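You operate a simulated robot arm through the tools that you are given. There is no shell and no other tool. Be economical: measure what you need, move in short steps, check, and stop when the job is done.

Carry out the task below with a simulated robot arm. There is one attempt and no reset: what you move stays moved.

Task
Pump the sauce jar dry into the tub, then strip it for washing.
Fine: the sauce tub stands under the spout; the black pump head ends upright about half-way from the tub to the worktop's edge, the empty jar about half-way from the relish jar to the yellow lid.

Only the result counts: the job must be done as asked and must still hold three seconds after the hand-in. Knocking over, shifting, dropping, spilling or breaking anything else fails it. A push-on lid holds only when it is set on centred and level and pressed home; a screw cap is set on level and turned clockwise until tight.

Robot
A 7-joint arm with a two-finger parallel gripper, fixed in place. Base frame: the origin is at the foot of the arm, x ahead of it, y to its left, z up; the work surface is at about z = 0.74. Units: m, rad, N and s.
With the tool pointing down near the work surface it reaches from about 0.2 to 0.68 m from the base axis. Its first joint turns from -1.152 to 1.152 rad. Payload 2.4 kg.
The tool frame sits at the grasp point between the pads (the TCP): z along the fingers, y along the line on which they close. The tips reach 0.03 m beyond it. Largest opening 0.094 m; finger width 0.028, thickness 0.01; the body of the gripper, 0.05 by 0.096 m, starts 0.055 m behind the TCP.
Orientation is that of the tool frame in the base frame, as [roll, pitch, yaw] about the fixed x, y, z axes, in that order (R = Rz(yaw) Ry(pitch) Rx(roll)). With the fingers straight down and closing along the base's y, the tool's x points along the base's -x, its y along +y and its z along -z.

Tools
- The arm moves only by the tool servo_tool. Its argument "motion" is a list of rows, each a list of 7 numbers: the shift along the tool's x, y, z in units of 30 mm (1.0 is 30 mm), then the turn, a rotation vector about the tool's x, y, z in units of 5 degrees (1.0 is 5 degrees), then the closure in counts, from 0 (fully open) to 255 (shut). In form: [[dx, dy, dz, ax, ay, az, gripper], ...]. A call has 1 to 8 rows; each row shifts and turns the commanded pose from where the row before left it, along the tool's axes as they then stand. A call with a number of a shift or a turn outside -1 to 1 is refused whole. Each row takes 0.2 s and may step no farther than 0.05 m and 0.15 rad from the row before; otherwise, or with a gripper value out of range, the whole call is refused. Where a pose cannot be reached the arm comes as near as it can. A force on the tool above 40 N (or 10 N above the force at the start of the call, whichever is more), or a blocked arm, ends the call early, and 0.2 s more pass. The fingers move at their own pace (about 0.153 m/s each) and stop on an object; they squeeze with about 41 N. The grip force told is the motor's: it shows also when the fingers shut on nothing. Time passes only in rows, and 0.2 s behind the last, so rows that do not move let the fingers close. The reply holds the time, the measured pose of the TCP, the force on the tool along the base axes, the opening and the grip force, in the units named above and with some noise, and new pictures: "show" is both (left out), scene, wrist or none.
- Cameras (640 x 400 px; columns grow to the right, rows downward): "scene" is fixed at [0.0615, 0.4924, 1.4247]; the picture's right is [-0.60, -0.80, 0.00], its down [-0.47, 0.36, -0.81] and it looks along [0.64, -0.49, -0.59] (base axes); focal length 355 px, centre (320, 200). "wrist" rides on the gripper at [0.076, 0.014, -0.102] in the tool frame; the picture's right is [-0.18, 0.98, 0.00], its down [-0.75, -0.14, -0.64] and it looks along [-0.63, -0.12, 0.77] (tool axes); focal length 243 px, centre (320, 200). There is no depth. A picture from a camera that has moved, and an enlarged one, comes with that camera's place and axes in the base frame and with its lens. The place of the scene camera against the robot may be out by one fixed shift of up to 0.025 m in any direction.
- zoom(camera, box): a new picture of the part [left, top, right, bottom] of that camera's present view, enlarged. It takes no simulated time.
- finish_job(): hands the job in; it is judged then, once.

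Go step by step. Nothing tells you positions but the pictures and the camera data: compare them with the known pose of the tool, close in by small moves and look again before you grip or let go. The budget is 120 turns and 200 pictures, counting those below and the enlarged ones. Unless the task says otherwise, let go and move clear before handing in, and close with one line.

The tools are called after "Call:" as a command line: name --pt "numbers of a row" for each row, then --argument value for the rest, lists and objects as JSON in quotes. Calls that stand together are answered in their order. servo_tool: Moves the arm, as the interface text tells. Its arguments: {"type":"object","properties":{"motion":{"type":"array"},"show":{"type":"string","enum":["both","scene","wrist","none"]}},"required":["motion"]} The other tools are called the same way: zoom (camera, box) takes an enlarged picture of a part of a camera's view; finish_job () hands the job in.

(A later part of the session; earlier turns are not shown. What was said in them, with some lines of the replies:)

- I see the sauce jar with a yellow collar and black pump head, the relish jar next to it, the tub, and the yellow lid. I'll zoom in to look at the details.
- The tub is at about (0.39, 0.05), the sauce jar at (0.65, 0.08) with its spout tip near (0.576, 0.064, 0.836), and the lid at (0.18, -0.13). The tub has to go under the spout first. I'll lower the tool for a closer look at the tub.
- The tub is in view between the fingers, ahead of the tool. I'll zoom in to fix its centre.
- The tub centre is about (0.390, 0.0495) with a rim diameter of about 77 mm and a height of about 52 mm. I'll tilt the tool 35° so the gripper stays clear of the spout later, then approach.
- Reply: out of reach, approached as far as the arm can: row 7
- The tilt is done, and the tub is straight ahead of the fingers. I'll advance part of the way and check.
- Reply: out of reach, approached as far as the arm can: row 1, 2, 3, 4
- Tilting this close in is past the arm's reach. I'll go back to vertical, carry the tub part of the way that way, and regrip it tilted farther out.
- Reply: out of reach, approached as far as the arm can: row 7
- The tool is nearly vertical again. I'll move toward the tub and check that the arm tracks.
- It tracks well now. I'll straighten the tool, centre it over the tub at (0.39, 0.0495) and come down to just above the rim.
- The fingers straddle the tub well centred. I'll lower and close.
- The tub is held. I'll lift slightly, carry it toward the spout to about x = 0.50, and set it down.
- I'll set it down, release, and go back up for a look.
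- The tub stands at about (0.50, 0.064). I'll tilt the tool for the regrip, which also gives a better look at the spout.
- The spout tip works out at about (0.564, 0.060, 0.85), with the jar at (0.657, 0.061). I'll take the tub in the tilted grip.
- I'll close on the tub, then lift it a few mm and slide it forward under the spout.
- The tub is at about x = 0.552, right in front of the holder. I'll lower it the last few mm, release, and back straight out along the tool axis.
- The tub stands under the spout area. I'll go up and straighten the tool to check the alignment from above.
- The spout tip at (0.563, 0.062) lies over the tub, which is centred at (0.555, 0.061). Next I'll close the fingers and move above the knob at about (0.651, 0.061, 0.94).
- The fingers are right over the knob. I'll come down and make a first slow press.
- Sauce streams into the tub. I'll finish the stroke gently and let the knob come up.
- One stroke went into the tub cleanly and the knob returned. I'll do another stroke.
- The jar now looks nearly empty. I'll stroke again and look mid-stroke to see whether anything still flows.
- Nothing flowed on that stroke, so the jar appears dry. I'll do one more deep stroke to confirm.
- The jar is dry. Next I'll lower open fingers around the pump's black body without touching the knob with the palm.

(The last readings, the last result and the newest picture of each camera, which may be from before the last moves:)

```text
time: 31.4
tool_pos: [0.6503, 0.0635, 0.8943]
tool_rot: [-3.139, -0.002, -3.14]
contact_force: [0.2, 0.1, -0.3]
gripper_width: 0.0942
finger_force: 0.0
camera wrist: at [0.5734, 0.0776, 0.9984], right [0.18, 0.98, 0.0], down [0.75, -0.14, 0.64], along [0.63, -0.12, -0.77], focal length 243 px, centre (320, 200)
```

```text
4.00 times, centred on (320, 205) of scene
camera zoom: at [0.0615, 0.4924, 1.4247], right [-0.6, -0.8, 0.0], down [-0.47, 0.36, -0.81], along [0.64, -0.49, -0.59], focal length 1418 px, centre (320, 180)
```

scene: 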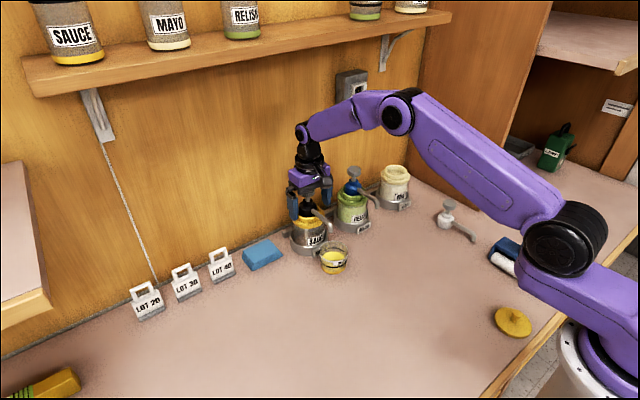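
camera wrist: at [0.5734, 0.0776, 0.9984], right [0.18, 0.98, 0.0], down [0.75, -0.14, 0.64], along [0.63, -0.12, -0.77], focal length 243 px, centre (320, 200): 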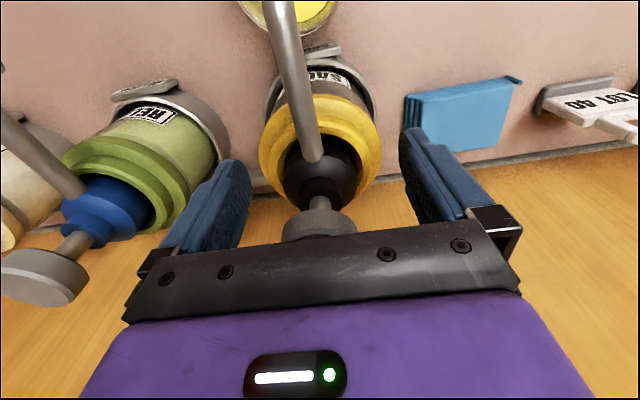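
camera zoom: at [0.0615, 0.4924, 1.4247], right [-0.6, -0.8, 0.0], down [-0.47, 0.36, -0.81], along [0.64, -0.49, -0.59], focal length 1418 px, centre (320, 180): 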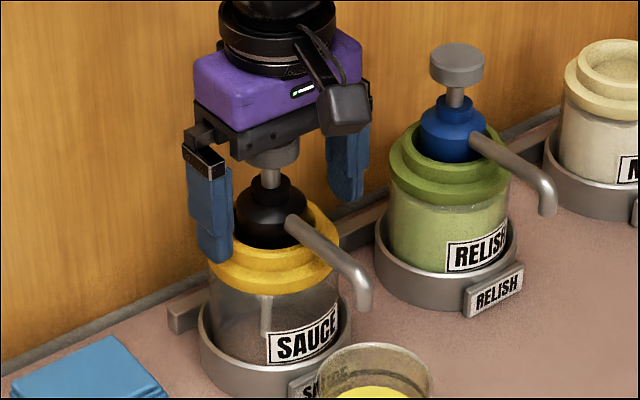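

The fingers straddle the black body. I'll lower 4 mm and close.

Call:
servo_tool --pt "0 0 0.13 0 0 0 0" --pt "0 0 0 0 0 0 255" --pt "0 0 0 0 0 0 255" --pt "0 0 0 0 0 0 255"

Call:
zoom --camera "scene" --box '[270, 155, 370, 255]'

```text
time: 32.4
tool_pos: [0.6495, 0.0634, 0.8919]
tool_rot: [-3.139, 0.001, 3.14]
contact_force: [0.6, -0.3, 0.5]
gripper_width: 0.0453
finger_force: 41.1
camera wrist: at [0.5735, 0.0773, 0.9949], right [0.19, 0.98, 0.0], down [0.75, -0.14, 0.64], along [0.63, -0.12, -0.77], focal length 243 px, centre (320, 200)
```

scene: 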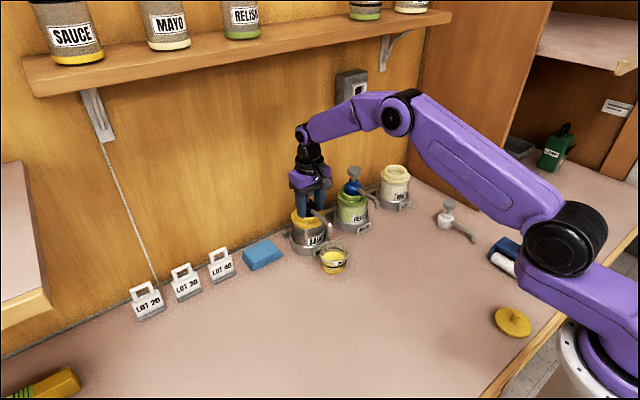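
wrist: 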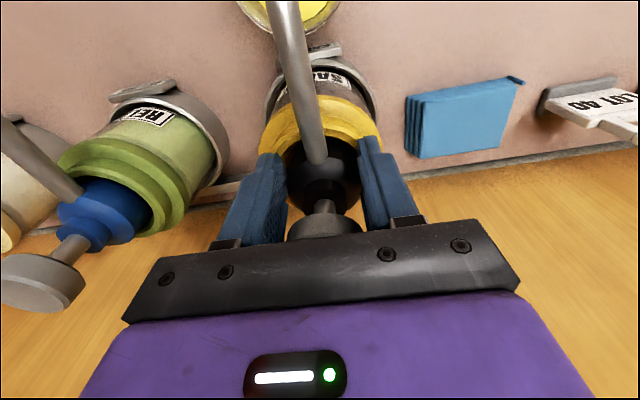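

```text
4.00 times, centred on (320, 205) of scene
camera zoom: at [0.0615, 0.4924, 1.4247], right [-0.6, -0.8, 0.0], down [-0.47, 0.36, -0.81], along [0.64, -0.49, -0.59], focal length 1418 px, centre (320, 180)
```

zoom: 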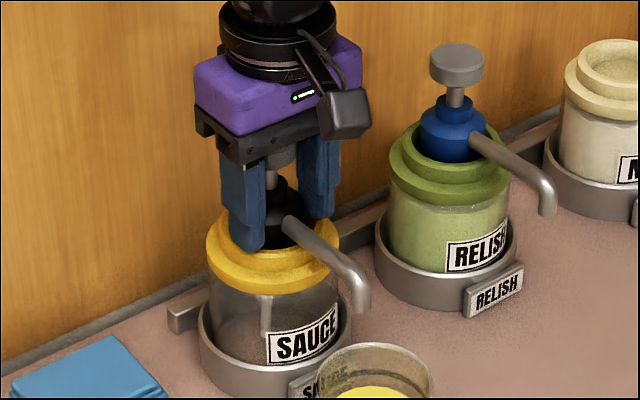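

Gripped at 45 mm on the black body. I'll lift gently by 12 mm to see whether it simply pulls out.

Call:
servo_tool --pt "0 0 -0.1 0 0 0 255" --pt "0 0 -0.15 0 0 0 255" --pt "0 0 -0.15 0 0 0 255"

Call:
zoom --camera "scene" --box '[270, 155, 370, 255]'

```text
time: 33.2
tool_pos: [0.6502, 0.0621, 0.9026]
tool_rot: [-3.141, -0.002, 3.141]
contact_force: [-0.3, -0.6, -2.6]
gripper_width: 0.0455
finger_force: 41.1
camera wrist: at [0.5727, 0.0775, 1.0064], right [0.18, 0.98, 0.0], down [0.75, -0.14, 0.64], along [0.63, -0.12, -0.77], focal length 243 px, centre (320, 200)
```

scene: 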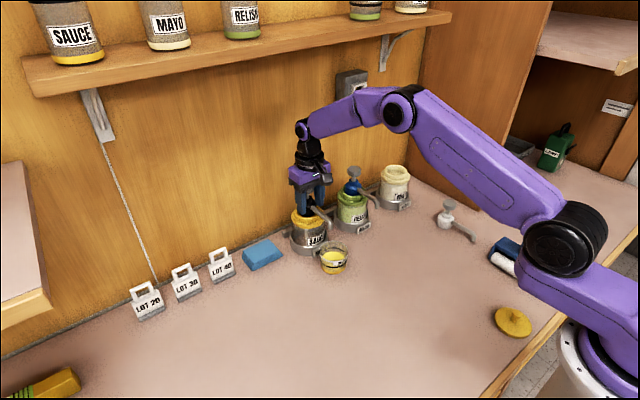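
wrist: 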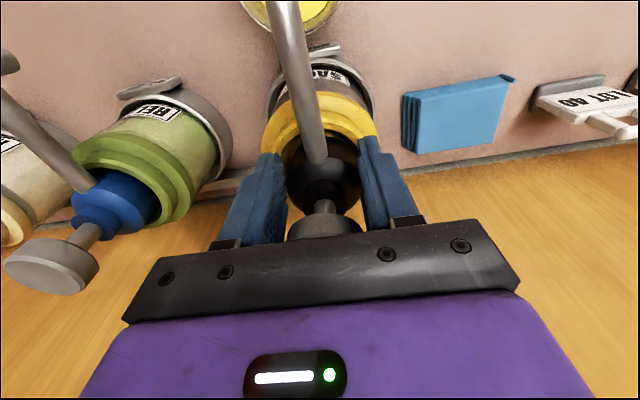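

```text
4.00 times, centred on (320, 205) of scene
camera zoom: at [0.0615, 0.4924, 1.4247], right [-0.6, -0.8, 0.0], down [-0.47, 0.36, -0.81], along [0.64, -0.49, -0.59], focal length 1418 px, centre (320, 180)
```

zoom: 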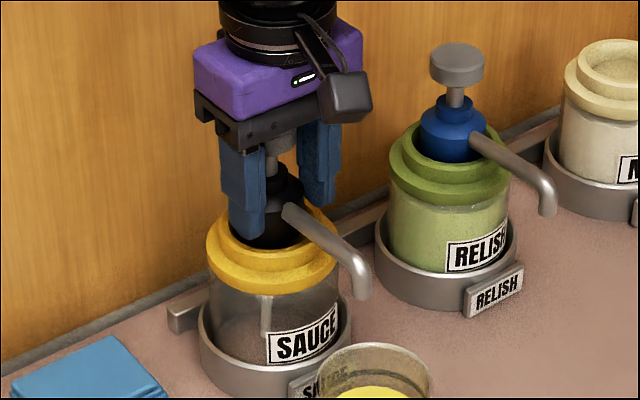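

The head comes out freely and the jar stays put. I'll lift on until any dip tube is clear.

Call:
servo_tool --pt "0 0 -0.6 0 0 0 255" --pt "0 0 -0.7 0 0 0 255" --pt "0 0 -0.8 0 0 0 255" --pt "0 0 -0.8 0 0 0 255" --pt "0 0 -0.8 0 0 0 255"

Call:
zoom --camera "scene" --box '[260, 115, 380, 255]'

```text
time: 34.4
tool_pos: [0.6499, 0.0634, 1.0134]
tool_rot: [-3.139, -0.001, 3.141]
contact_force: [-0.2, -0.9, -3.5]
gripper_width: 0.0452
finger_force: 40.7
camera wrist: at [0.5736, 0.0778, 1.1178], right [0.19, 0.98, 0.0], down [0.75, -0.14, 0.64], along [0.63, -0.12, -0.77], focal length 243 px, centre (320, 200)
```

scene: 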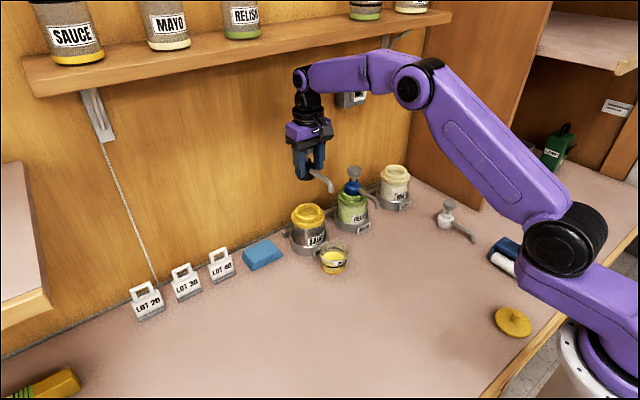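
wrist: 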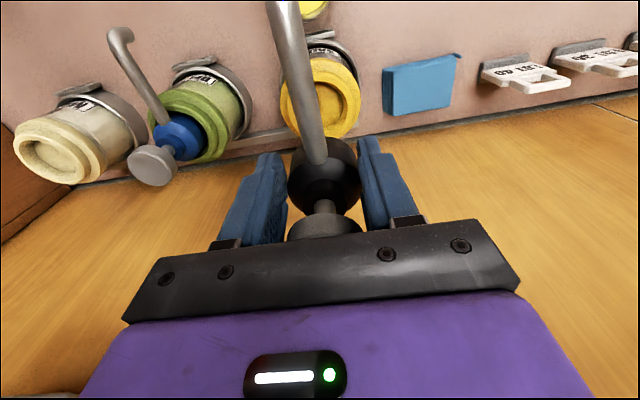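

```text
2.86 times, centred on (320, 185) of scene
camera zoom: at [0.0615, 0.4924, 1.4247], right [-0.6, -0.8, 0.0], down [-0.47, 0.36, -0.81], along [0.64, -0.49, -0.59], focal length 1013 px, centre (320, 243)
```

zoom: 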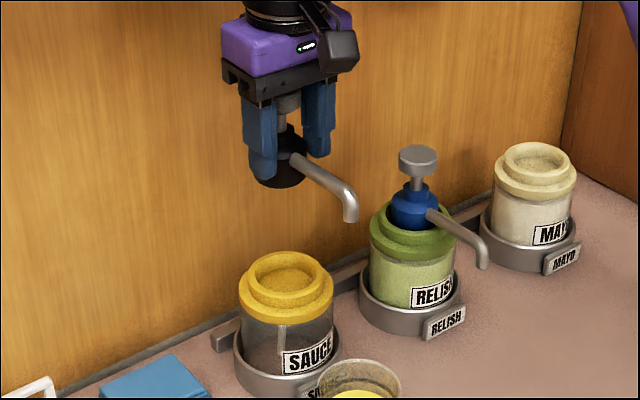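

The head has no dip tube, so it can stand on its base. I'll check how the white one stands, to judge the spout height against the base.

Call:
zoom --camera "scene" --box '[420, 190, 490, 250]'

Call:
zoom --camera "scene" --box '[280, 120, 350, 200]'

```text
6.67 times, centred on (455, 220) of scene
camera zoom: at [0.0615, 0.4924, 1.4247], right [-0.6, -0.8, 0.0], down [-0.47, 0.36, -0.81], along [0.64, -0.49, -0.59], focal length 2364 px, centre (-580, 67)
```

zoom: 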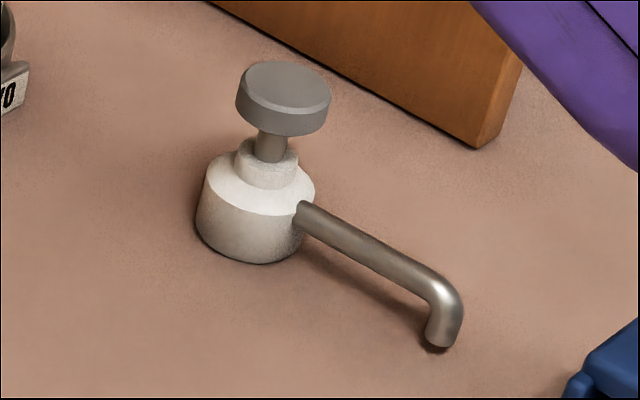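

```text
5.00 times, centred on (315, 160) of scene
camera zoom: at [0.0615, 0.4924, 1.4247], right [-0.6, -0.8, 0.0], down [-0.47, 0.36, -0.81], along [0.64, -0.49, -0.59], focal length 1773 px, centre (345, 400)
```

zoom: 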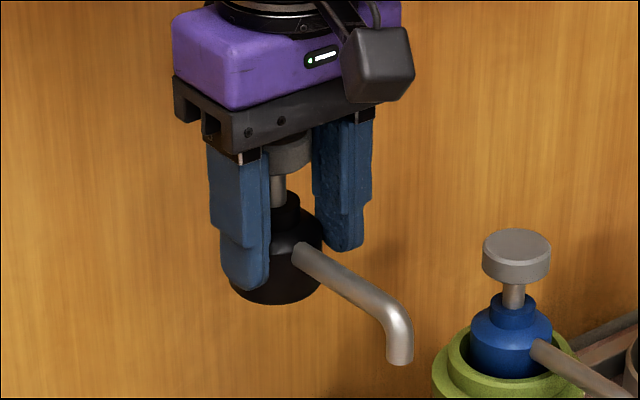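

The white head stands on its base with the spout tip just clear of the worktop, so the black one will too. I'll carry it back to x ≈ 0.345, half-way from the tub at 0.555 to the edge at 0.13.

Call:
servo_tool --pt "0.98 0 0 0 0 0 255" --pt "0.98 0 0 0 0 0 255" --pt "0.98 0 0 0 0 0 255" --pt "0.98 0 0 0 0 0 255" --pt "0.98 0 0 0 0 0 255" --pt "0.98 0 0 0 0 0 255" --pt "0.98 0 0 0 0 0 255" --pt "0.98 0 0 0 0 0 255" --show "none"

Call:
servo_tool --pt "0.98 0 0.5 0 0 0 255" --pt "0.98 0 0.9 0 0 0 255" --pt "0.37 0 0.9 0 0 0 255" --pt "0 0 0.9 0 0 0 255" --pt "0 0 0.9 0 0 0 255" --pt "0 0 0.9 0 0 0 255" --pt "0 0 0.9 0 0 0 255" --pt "0 0 0.9 0 0 0 255"

```text
time: 36.2
tool_pos: [0.4131, 0.0637, 1.0123]
tool_rot: [-3.139, -0.001, -3.141]
contact_force: [-0.2, 0.3, -3.1]
gripper_width: 0.0452
finger_force: 41.0
```

```text
time: 38.0
tool_pos: [0.3433, 0.0606, 0.8093]
tool_rot: [-3.138, -0.003, 3.139]
contact_force: [0.6, 1.1, -2.3]
gripper_width: 0.0451
finger_force: 41.2
camera wrist: at [0.2677, 0.0766, 0.9138], right [0.19, 0.98, 0.0], down [0.75, -0.14, 0.64], along [0.63, -0.12, -0.77], focal length 243 px, centre (320, 200)
```

scene: 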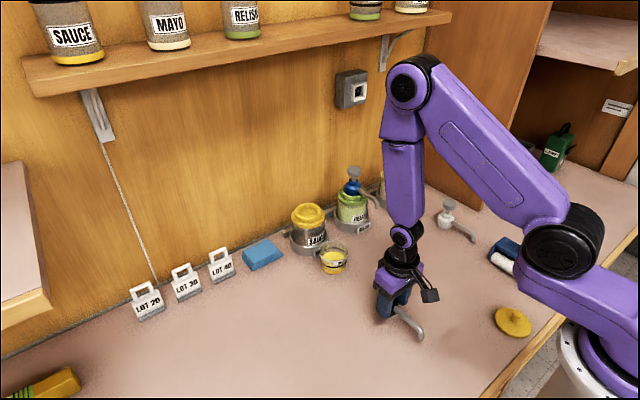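
wrist: 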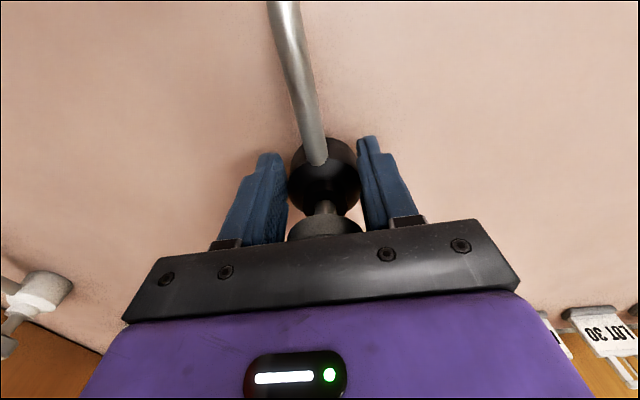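

I'll lower slowly and look for contact.

Call:
servo_tool --pt "0 0 0.4 0 0 0 255" --pt "0 0 0.3 0 0 0 255" --pt "0 0 0.15 0 0 0 255" --pt "0 0 0 0 0 0 255" --show "none"

Call:
zoom --camera "scene" --box '[360, 250, 440, 350]'

```text
time: 39.0
tool_pos: [0.3437, 0.0621, 0.7864]
tool_rot: [-3.14, 0.0, 3.14]
contact_force: [-5.8, -0.6, 30.7]
gripper_width: 0.0445
finger_force: 40.9
```

```text
4.00 times, centred on (400, 300) of scene
camera zoom: at [0.061, 0.4923, 1.4248], right [-0.6, -0.8, 0.0], down [-0.47, 0.36, -0.81], along [0.64, -0.49, -0.59], focal length 1418 px, centre (0, -200)
```

zoom: 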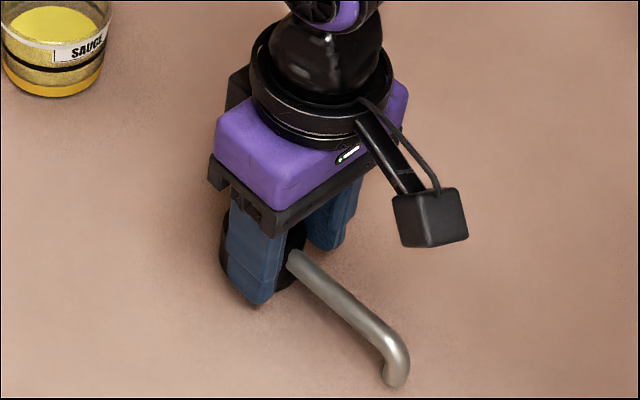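

It has touched down, with 31 N on the tool. I'll ease up a little to relax the force before releasing.

Call:
servo_tool --pt "0 0 -0.05 0 0 0 255" --pt "0 0 0 0 0 0 255" --show "none"

```text
time: 39.6
tool_pos: [0.3457, 0.0624, 0.7859]
tool_rot: [-3.14, 0.0, 3.14]
contact_force: [0.4, 0.3, -3.1]
gripper_width: 0.0445
finger_force: 41.3
```

The force now shows only its weight, so it sits within a mm of the surface. I'll lower 0.6 mm, release and go straight up.

Call:
servo_tool --pt "0 0 0.02 0 0 0 255" --pt "0 0 0 0 0 0 180" --pt "0 0 0 0 0 0 90" --pt "0 0 0 0 0 0 0" --pt "0 0 0 0 0 0 0"

Call:
zoom --camera "scene" --box '[360, 250, 440, 350]'

```text
time: 40.8
tool_pos: [0.3435, 0.0632, 0.7868]
tool_rot: [-3.141, -0.002, 3.141]
contact_force: [0.6, -1.0, 0.2]
gripper_width: 0.094
finger_force: 0.0
camera wrist: at [0.2677, 0.0769, 0.8896], right [0.19, 0.98, 0.0], down [0.75, -0.14, 0.64], along [0.63, -0.12, -0.77], focal length 243 px, centre (320, 200)
```

scene: 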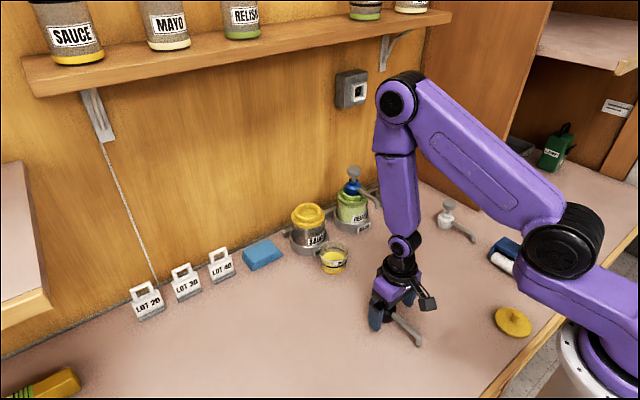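
wrist: 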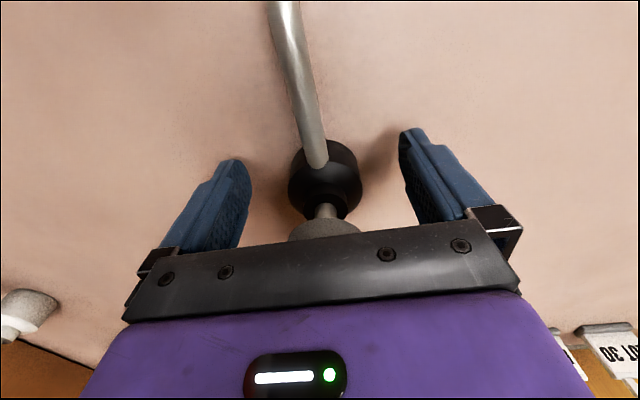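

```text
4.00 times, centred on (400, 300) of scene
camera zoom: at [0.0615, 0.4924, 1.4247], right [-0.6, -0.8, 0.0], down [-0.47, 0.36, -0.81], along [0.64, -0.49, -0.59], focal length 1418 px, centre (0, -200)
```

zoom: 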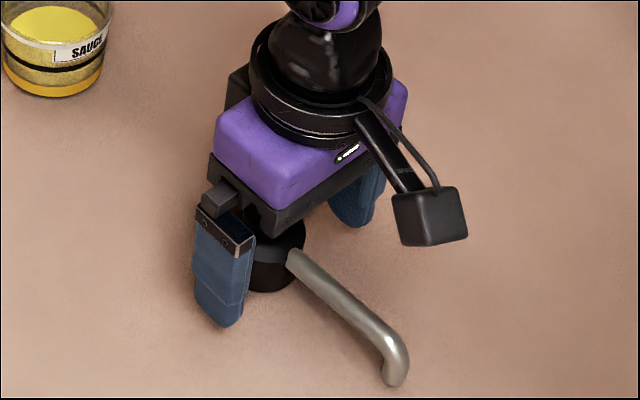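

The head stands on its own. I'll rise clear of it.

Call:
servo_tool --pt "0 0 -0.6 0 0 0 0" --pt "0 0 -0.9 0 0 0 0" --pt "0 0 -0.9 0 0 0 0" --pt "0 0 -0.9 0 0 0 0" --pt "0 0 -0.9 0 0 0 0" --pt "-0.5 0 -0.9 0 0 0 0" --pt "-0.98 0 -0.9 0 0 0 0" --pt "-0.98 0 -0.9 0 0 0 0"

```text
time: 42.6
tool_pos: [0.4182, 0.0633, 0.9949]
tool_rot: [-3.139, -0.002, 3.139]
contact_force: [0.6, 0.0, -0.2]
gripper_width: 0.0941
finger_force: 0.0
camera wrist: at [0.3417, 0.077, 1.0993], right [0.19, 0.98, 0.0], down [0.75, -0.14, 0.64], along [0.63, -0.12, -0.77], focal length 243 px, centre (320, 200)
```

scene: 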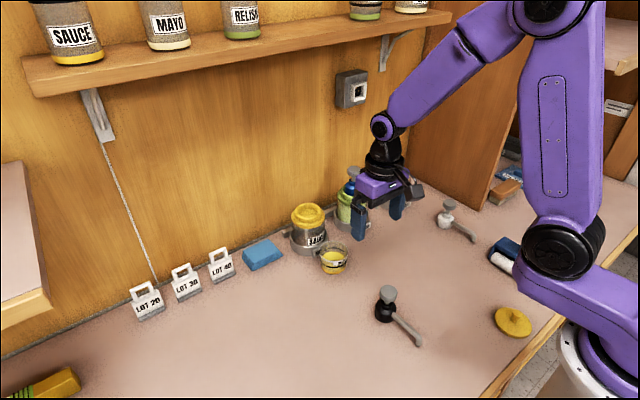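
wrist: 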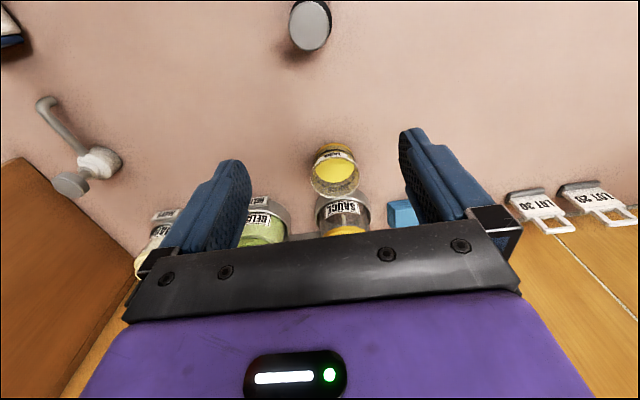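

The black head stands upright, and the open jar comes next. I'll move above it to see the collar rings.

Call:
servo_tool --pt "-0.96 0 0 0 0 0 0" --pt "-0.96 0 0 0 0 0 0" --pt "-0.96 0 0 0 0 0 0" --pt "-0.96 0 0 0 0 0 0" --pt "-0.96 0 0 0 0 0 0" --pt "-0.96 0 0 0 0 0 0" --pt "-0.96 0 0 0 0 0 0" --pt "-0.96 0 0 0 0 0 0"

Call:
zoom --camera "wrist" --box '[250, 30, 410, 160]'

Call:
zoom --camera "scene" --box '[270, 185, 360, 275]'

```text
time: 44.4
tool_pos: [0.6484, 0.0619, 0.993]
tool_rot: [-3.138, -0.002, 3.139]
contact_force: [0.4, 0.1, -1.2]
gripper_width: 0.0941
finger_force: 0.1
camera wrist: at [0.5719, 0.0776, 1.0962], right [0.19, 0.98, 0.0], down [0.75, -0.14, 0.64], along [0.63, -0.12, -0.77], focal length 243 px, centre (320, 200)
```

scene: 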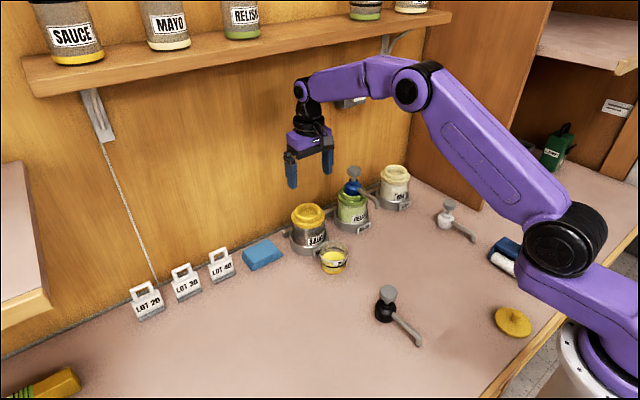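
wrist: 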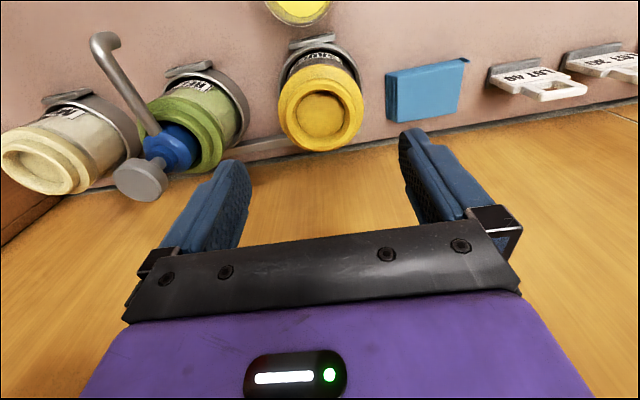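

```text
3.08 times, centred on (330, 95) of wrist
camera zoom: at [0.5719, 0.0776, 1.0962], right [0.19, 0.98, 0.0], down [0.75, -0.14, 0.64], along [0.63, -0.12, -0.77], focal length 746 px, centre (289, 523)
```

zoom: 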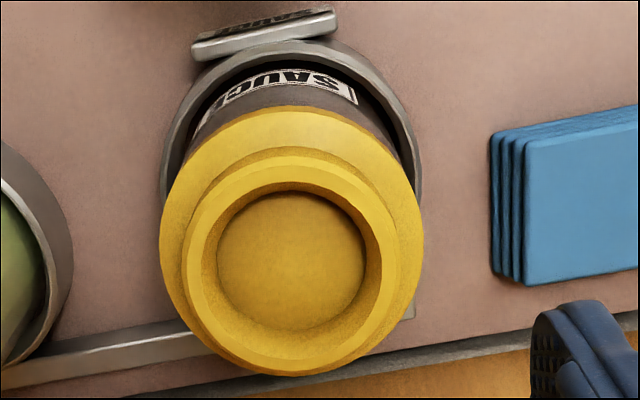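

```text
4.44 times, centred on (315, 230) of scene
camera zoom: at [0.0615, 0.4924, 1.4247], right [-0.6, -0.8, 0.0], down [-0.47, 0.36, -0.81], along [0.64, -0.49, -0.59], focal length 1576 px, centre (342, 67)
```

zoom: 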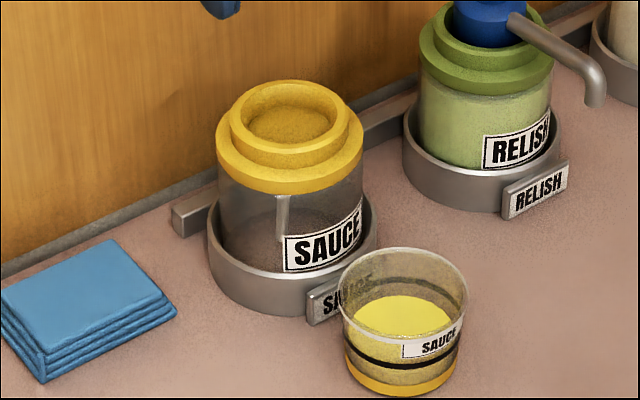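

The collar's upper ring is about 70 mm wide with its top near z ≈ 0.86, so I'll grip that. I'll lower around it in steps.

Call:
servo_tool --pt "-0.2 0.02 0.9 0 0 0 0" --pt "0 0 0.9 0 0 0 0" --pt "0 0 0.9 0 0 0 0" --pt "0 0 0.8 0 0 0 0" --pt "0 0 0.2 0 0 0 0" --show "wrist"

Call:
zoom --camera "scene" --box '[270, 165, 360, 255]'

```text
time: 45.6
tool_pos: [0.6555, 0.0631, 0.8811]
tool_rot: [-3.139, -0.001, 3.14]
contact_force: [0.2, 0.4, -0.5]
gripper_width: 0.094
finger_force: 0.1
camera wrist: at [0.5794, 0.0777, 0.984], right [0.19, 0.98, 0.0], down [0.75, -0.14, 0.64], along [0.63, -0.12, -0.77], focal length 243 px, centre (320, 200)
```

wrist: 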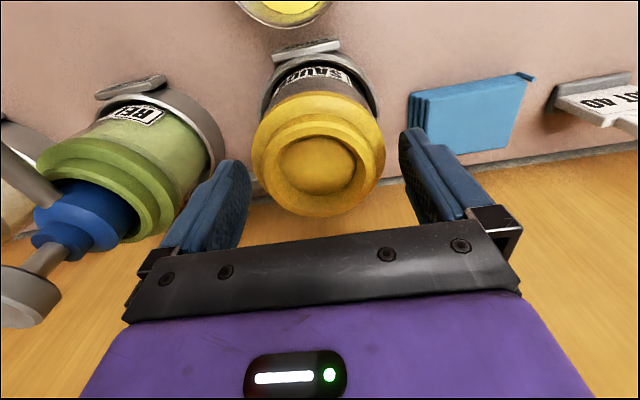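

```text
4.44 times, centred on (315, 210) of scene
camera zoom: at [0.0615, 0.4924, 1.4247], right [-0.6, -0.8, 0.0], down [-0.47, 0.36, -0.81], along [0.64, -0.49, -0.59], focal length 1576 px, centre (342, 156)
```

zoom: 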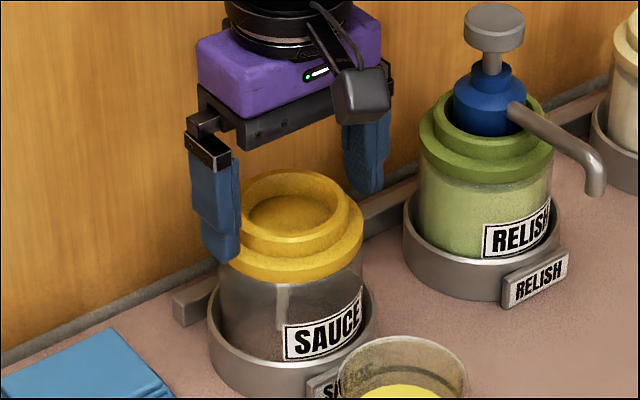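

The lower ring is about 85 mm wide and fits between the open fingers with about 4 mm on each side. I'm centred, so I'll go lower for a fuller grip on it.

Call:
servo_tool --pt "0 -0.03 0.2 0 0 0 0" --pt "0 0 0.2 0 0 0 0" --pt "0 0 0.2 0 0 0 0" --pt "0 0 0.2 0 0 0 0" --show "wrist"

Call:
zoom --camera "scene" --box '[270, 165, 360, 255]'

```text
time: 46.6
tool_pos: [0.6555, 0.0625, 0.8575]
tool_rot: [-3.14, -0.002, 3.139]
contact_force: [-0.1, -0.3, 0.2]
gripper_width: 0.0942
finger_force: 0.1
camera wrist: at [0.5782, 0.0766, 0.9615], right [0.19, 0.98, 0.0], down [0.75, -0.14, 0.64], along [0.63, -0.12, -0.77], focal length 243 px, centre (320, 200)
```

wrist: 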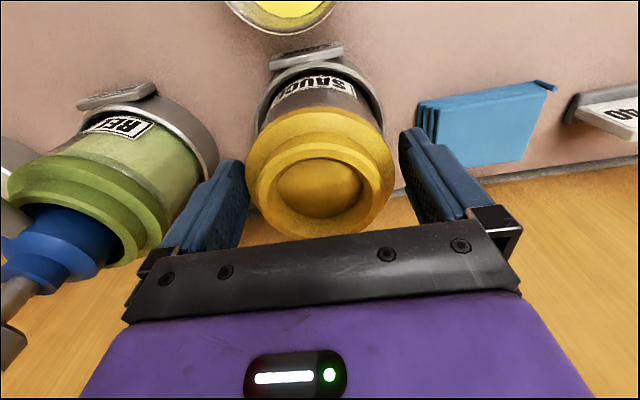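

```text
4.44 times, centred on (315, 210) of scene
camera zoom: at [0.0615, 0.4924, 1.4247], right [-0.6, -0.8, 0.0], down [-0.47, 0.36, -0.81], along [0.64, -0.49, -0.59], focal length 1576 px, centre (342, 156)
```

zoom: 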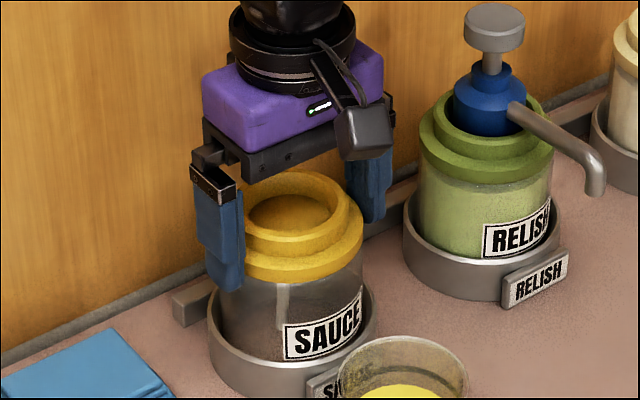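

The fingers are beside the lower ring with no contact. I'll close, then lift gently.

Call:
servo_tool --pt "0 0 0 0 0 0 255" --pt "0 0 0 0 0 0 255" --pt "0 0 0 0 0 0 255" --pt "0 0 -0.2 0 0 0 255" --pt "0 0 -0.3 0 0 0 255" --show "wrist"

Call:
zoom --camera "scene" --box '[270, 165, 360, 255]'

```text
time: 47.8
tool_pos: [0.6556, 0.0626, 0.8736]
tool_rot: [-3.141, -0.001, 3.141]
contact_force: [-0.4, -0.6, -1.4]
gripper_width: 0.0888
finger_force: 41.5
camera wrist: at [0.5786, 0.0769, 0.9762], right [0.19, 0.98, 0.0], down [0.75, -0.14, 0.64], along [0.63, -0.12, -0.77], focal length 243 px, centre (320, 200)
```

wrist: 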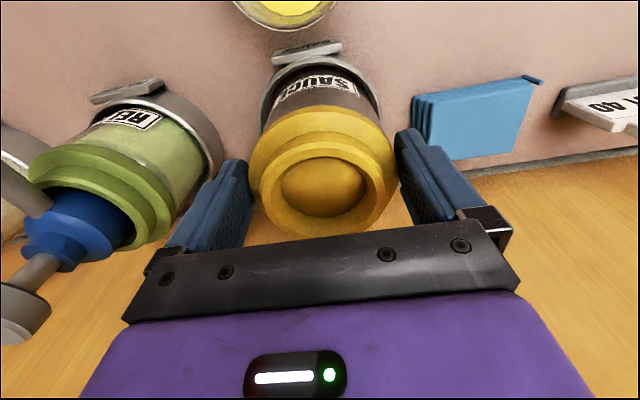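

```text
4.44 times, centred on (315, 210) of scene
camera zoom: at [0.0615, 0.4924, 1.4247], right [-0.6, -0.8, 0.0], down [-0.47, 0.36, -0.81], along [0.64, -0.49, -0.59], focal length 1576 px, centre (342, 156)
```

zoom: 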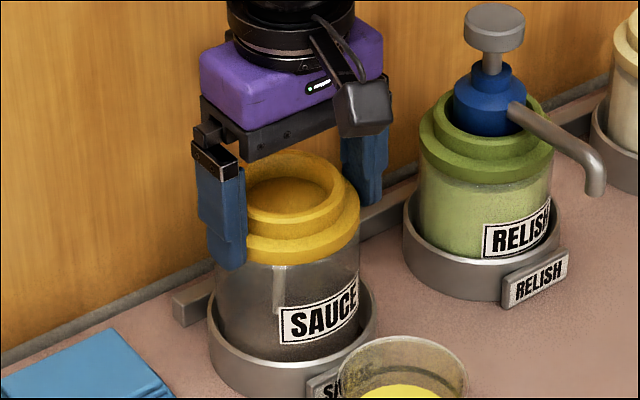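

The jar is lifting out of the holder. I'll raise it well clear, then carry it back over the worktop.

Call:
servo_tool --pt "0 0 -0.6 0 0 0 255" --pt "0 0 -0.8 0 0 0 255" --pt "0 0 -0.9 0 0 0 255" --pt "0 0 -0.9 0 0 0 255" --pt "0 0 -0.9 0 0 0 255" --pt "0.6 0 -0.2 0 0 0 255" --pt "0.9 -0.3 0 0 0 0 255" --pt "0.9 -0.6 0 0 0 0 255"

```text
time: 49.6
tool_pos: [0.5821, 0.0363, 1.0019]
tool_rot: [-3.14, -0.001, 3.139]
contact_force: [0.1, -0.2, -1.8]
gripper_width: 0.0887
finger_force: 41.2
camera wrist: at [0.5067, 0.0513, 1.1044], right [0.19, 0.98, 0.0], down [0.75, -0.14, 0.64], along [0.63, -0.12, -0.77], focal length 243 px, centre (320, 200)
```

scene: 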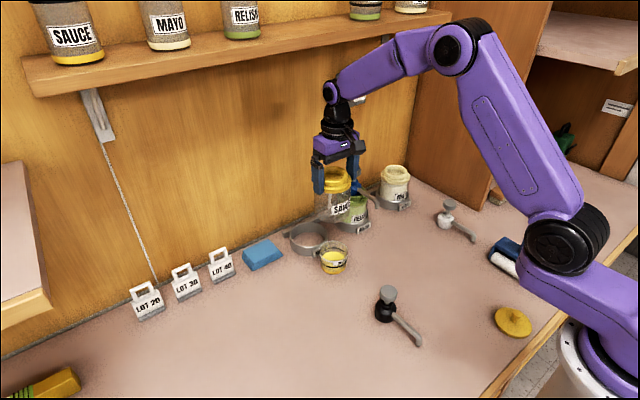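
wrist: 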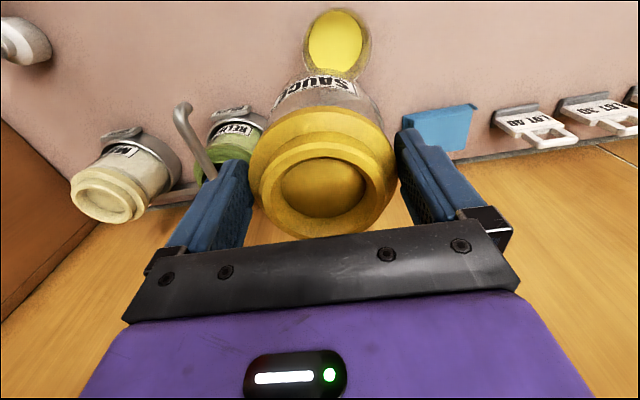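

I'll carry it to about (0.418, -0.125), half-way from the relish jar (0.657, -0.095) to the lid (0.178, -0.154).

Call:
servo_tool --pt "0.683 -0.672 0 0 0 0 255" --pt "0.683 -0.672 0 0 0 0 255" --pt "0.683 -0.672 0 0 0 0 255" --pt "0.683 -0.672 0 0 0 0 255" --pt "0.683 -0.672 0 0 0 0 255" --pt "0.683 -0.672 0 0 0 0 255" --pt "0.683 -0.672 0 0 0 0 255" --pt "0.683 -0.672 0 0 0 0 255"

```text
time: 51.4
tool_pos: [0.4185, -0.1276, 1.0019]
tool_rot: [-3.139, 0.001, -3.141]
contact_force: [-0.1, 0.8, -1.2]
gripper_width: 0.0887
finger_force: 41.1
camera wrist: at [0.3417, -0.1133, 1.1048], right [0.18, 0.98, 0.0], down [0.75, -0.14, 0.64], along [0.63, -0.12, -0.77], focal length 243 px, centre (320, 200)
```

scene: 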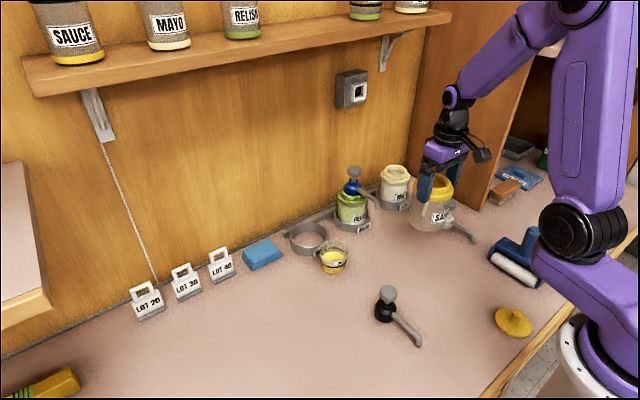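
wrist: 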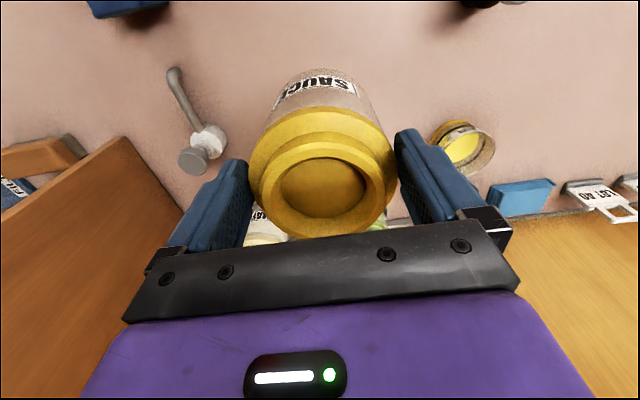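

It's over the target with clear surface below. I'll lower it most of the way.

Call:
servo_tool --pt "0 0 0.9 0 0 0 255" --pt "0 0 0.9 0 0 0 255" --pt "0 0 0.9 0 0 0 255" --pt "0 0 0.9 0 0 0 255" --pt "0 0 0.7 0 0 0 255" --pt "0 0 0.2 0 0 0 255" --show "scene"

Call:
zoom --camera "scene" --box '[400, 180, 500, 280]'

```text
time: 52.8
tool_pos: [0.4191, -0.127, 0.8683]
tool_rot: [-3.139, -0.001, 3.139]
contact_force: [0.5, 0.4, -1.9]
gripper_width: 0.0888
finger_force: 41.5
```

scene: 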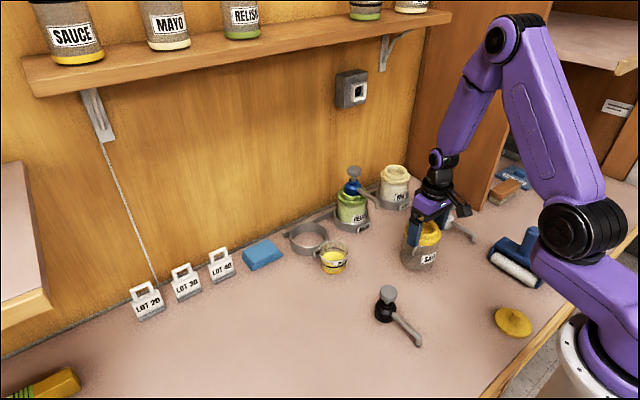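

```text
4.00 times, centred on (450, 230) of scene
camera zoom: at [0.0615, 0.4924, 1.4247], right [-0.6, -0.8, 0.0], down [-0.47, 0.36, -0.81], along [0.64, -0.49, -0.59], focal length 1418 px, centre (-200, 80)
```

zoom: 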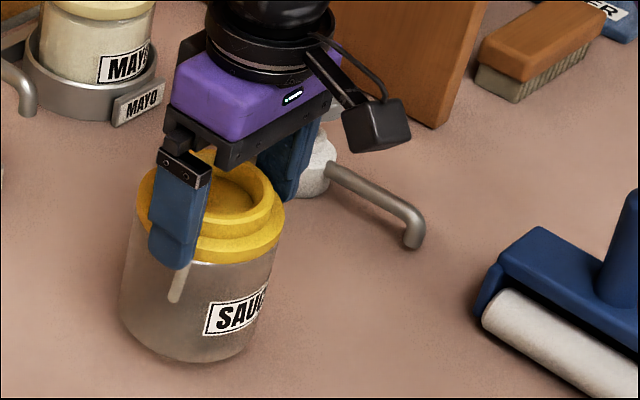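

I'll go down in small steps until it touches.

Call:
servo_tool --pt "0 0 0.12 0 0 0 255" --pt "0 0 0.12 0 0 0 255" --pt "0 0 0.06 0 0 0 255" --pt "0 0 0 0 0 0 255" --show "none"

```text
time: 53.8
tool_pos: [0.4192, -0.1261, 0.8589]
tool_rot: [-3.14, 0.0, 3.139]
contact_force: [0.8, -1.2, -2.1]
gripper_width: 0.0888
finger_force: 41.6
```

Call:
servo_tool --pt "0 0 0.05 0 0 0 255" --pt "0 0 0.05 0 0 0 255" --pt "0 0 0.05 0 0 0 255" --pt "0 0 0 0 0 0 255" --show "none"

```text
time: 54.8
tool_pos: [0.4196, -0.1278, 0.8543]
tool_rot: [3.141, 0.003, 3.141]
contact_force: [-3.2, 4.3, 35.3]
gripper_width: 0.0889
finger_force: 41.3
```

Contact. I'll relax the force slightly.

Call:
servo_tool --pt "0 0 -0.04 0 0 0 255" --pt "0 0 0 0 0 0 255" --show "none"

```text
time: 55.4
tool_pos: [0.4191, -0.1261, 0.8554]
tool_rot: [-3.14, 0.002, 3.14]
contact_force: [2.2, -1.1, 5.7]
gripper_width: 0.0887
finger_force: 41.0
```

It rests lightly on the surface. I'll release and check that the fingers have cleared the ring.

Call:
servo_tool --pt "0 0 0 0 0 0 0" --pt "0 0 0 0 0 0 0" --pt "0 0 0 0 0 0 0"

```text
time: 56.2
tool_pos: [0.4196, -0.1269, 0.8554]
tool_rot: [-3.139, -0.001, 3.14]
contact_force: [0.0, 0.6, -0.6]
gripper_width: 0.094
finger_force: 0.1
camera wrist: at [0.3421, -0.1117, 0.9587], right [0.19, 0.98, 0.0], down [0.75, -0.14, 0.64], along [0.63, -0.12, -0.77], focal length 243 px, centre (320, 200)
```

scene: 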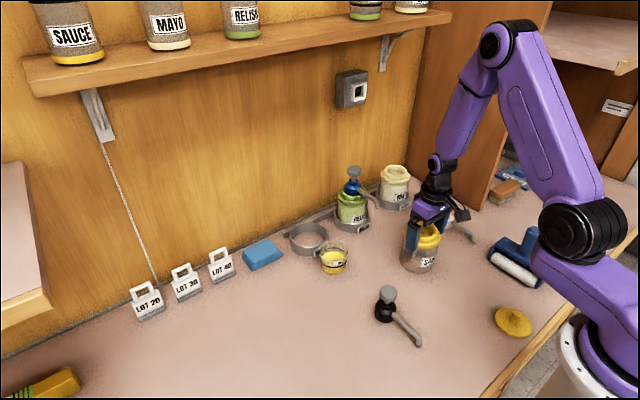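
wrist: 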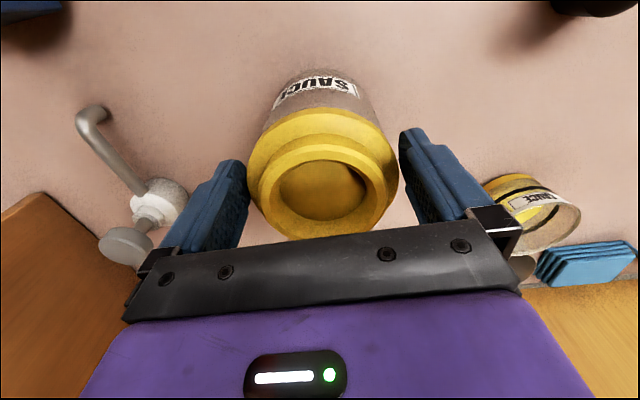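

The ring looks slightly nearer the right finger, so I'll nudge 1 mm toward +y and rise slowly.

Call:
servo_tool --pt "0 0.03 0 0 0 0 0" --pt "0 0 -0.3 0 0 0 0" --pt "0 0 -0.5 0 0 0 0" --pt "0 0 -0.8 0 0 0 0" --pt "0 0 -0.9 0 0 0 0" --pt "0 0 -0.9 0 0 0 0" --pt "0 0 -0.9 0 0 0 0" --pt "0.5 0 -0.9 0 0 0 0"

Call:
zoom --camera "scene" --box '[270, 160, 560, 350]'

```text
time: 58.0
tool_pos: [0.4033, -0.124, 1.0095]
tool_rot: [-3.14, -0.001, -3.141]
contact_force: [0.2, -0.1, 0.4]
gripper_width: 0.0942
finger_force: 0.0
camera wrist: at [0.3268, -0.1091, 1.1135], right [0.18, 0.98, 0.0], down [0.75, -0.14, 0.64], along [0.63, -0.12, -0.77], focal length 243 px, centre (320, 200)
```

scene: 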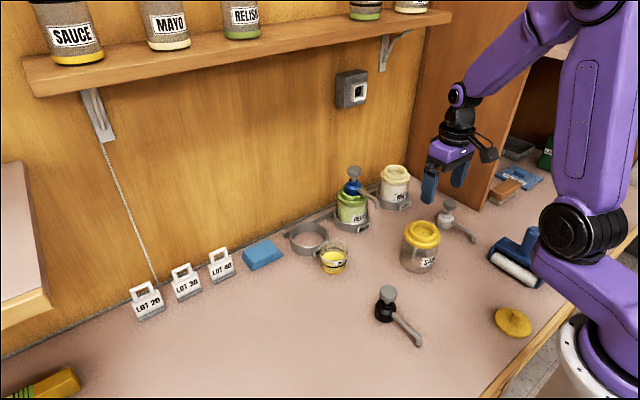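
wrist: 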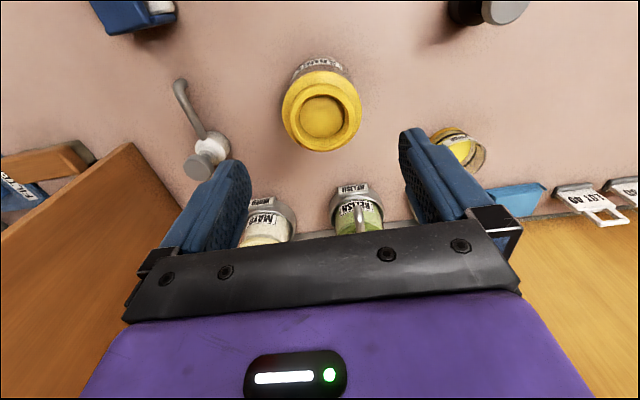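

```text
2.11 times, centred on (415, 255) of scene
camera zoom: at [0.0615, 0.4924, 1.4247], right [-0.6, -0.8, 0.0], down [-0.47, 0.36, -0.81], along [0.64, -0.49, -0.59], focal length 746 px, centre (120, 84)
```

zoom: 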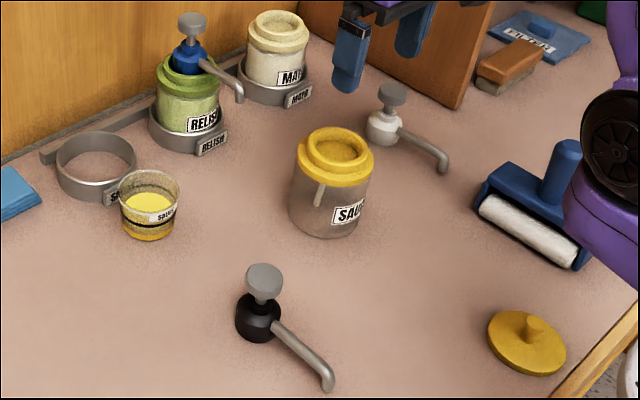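

The jar stands upright half-way between the relish jar and the lid. The black head stands half-way from the tub to the edge, the filled tub is in its place, and the arm is clear, so I'm handing in.

Call:
finish_job

```text
The job is handed in.
```

The sauce jar is pumped dry into the tub, and nothing spilled or shifted in the last pictures. The black pump head stands upright about half-way from the tub to the worktop's edge. The empty jar stands about half-way from the relish jar to the yellow lid.
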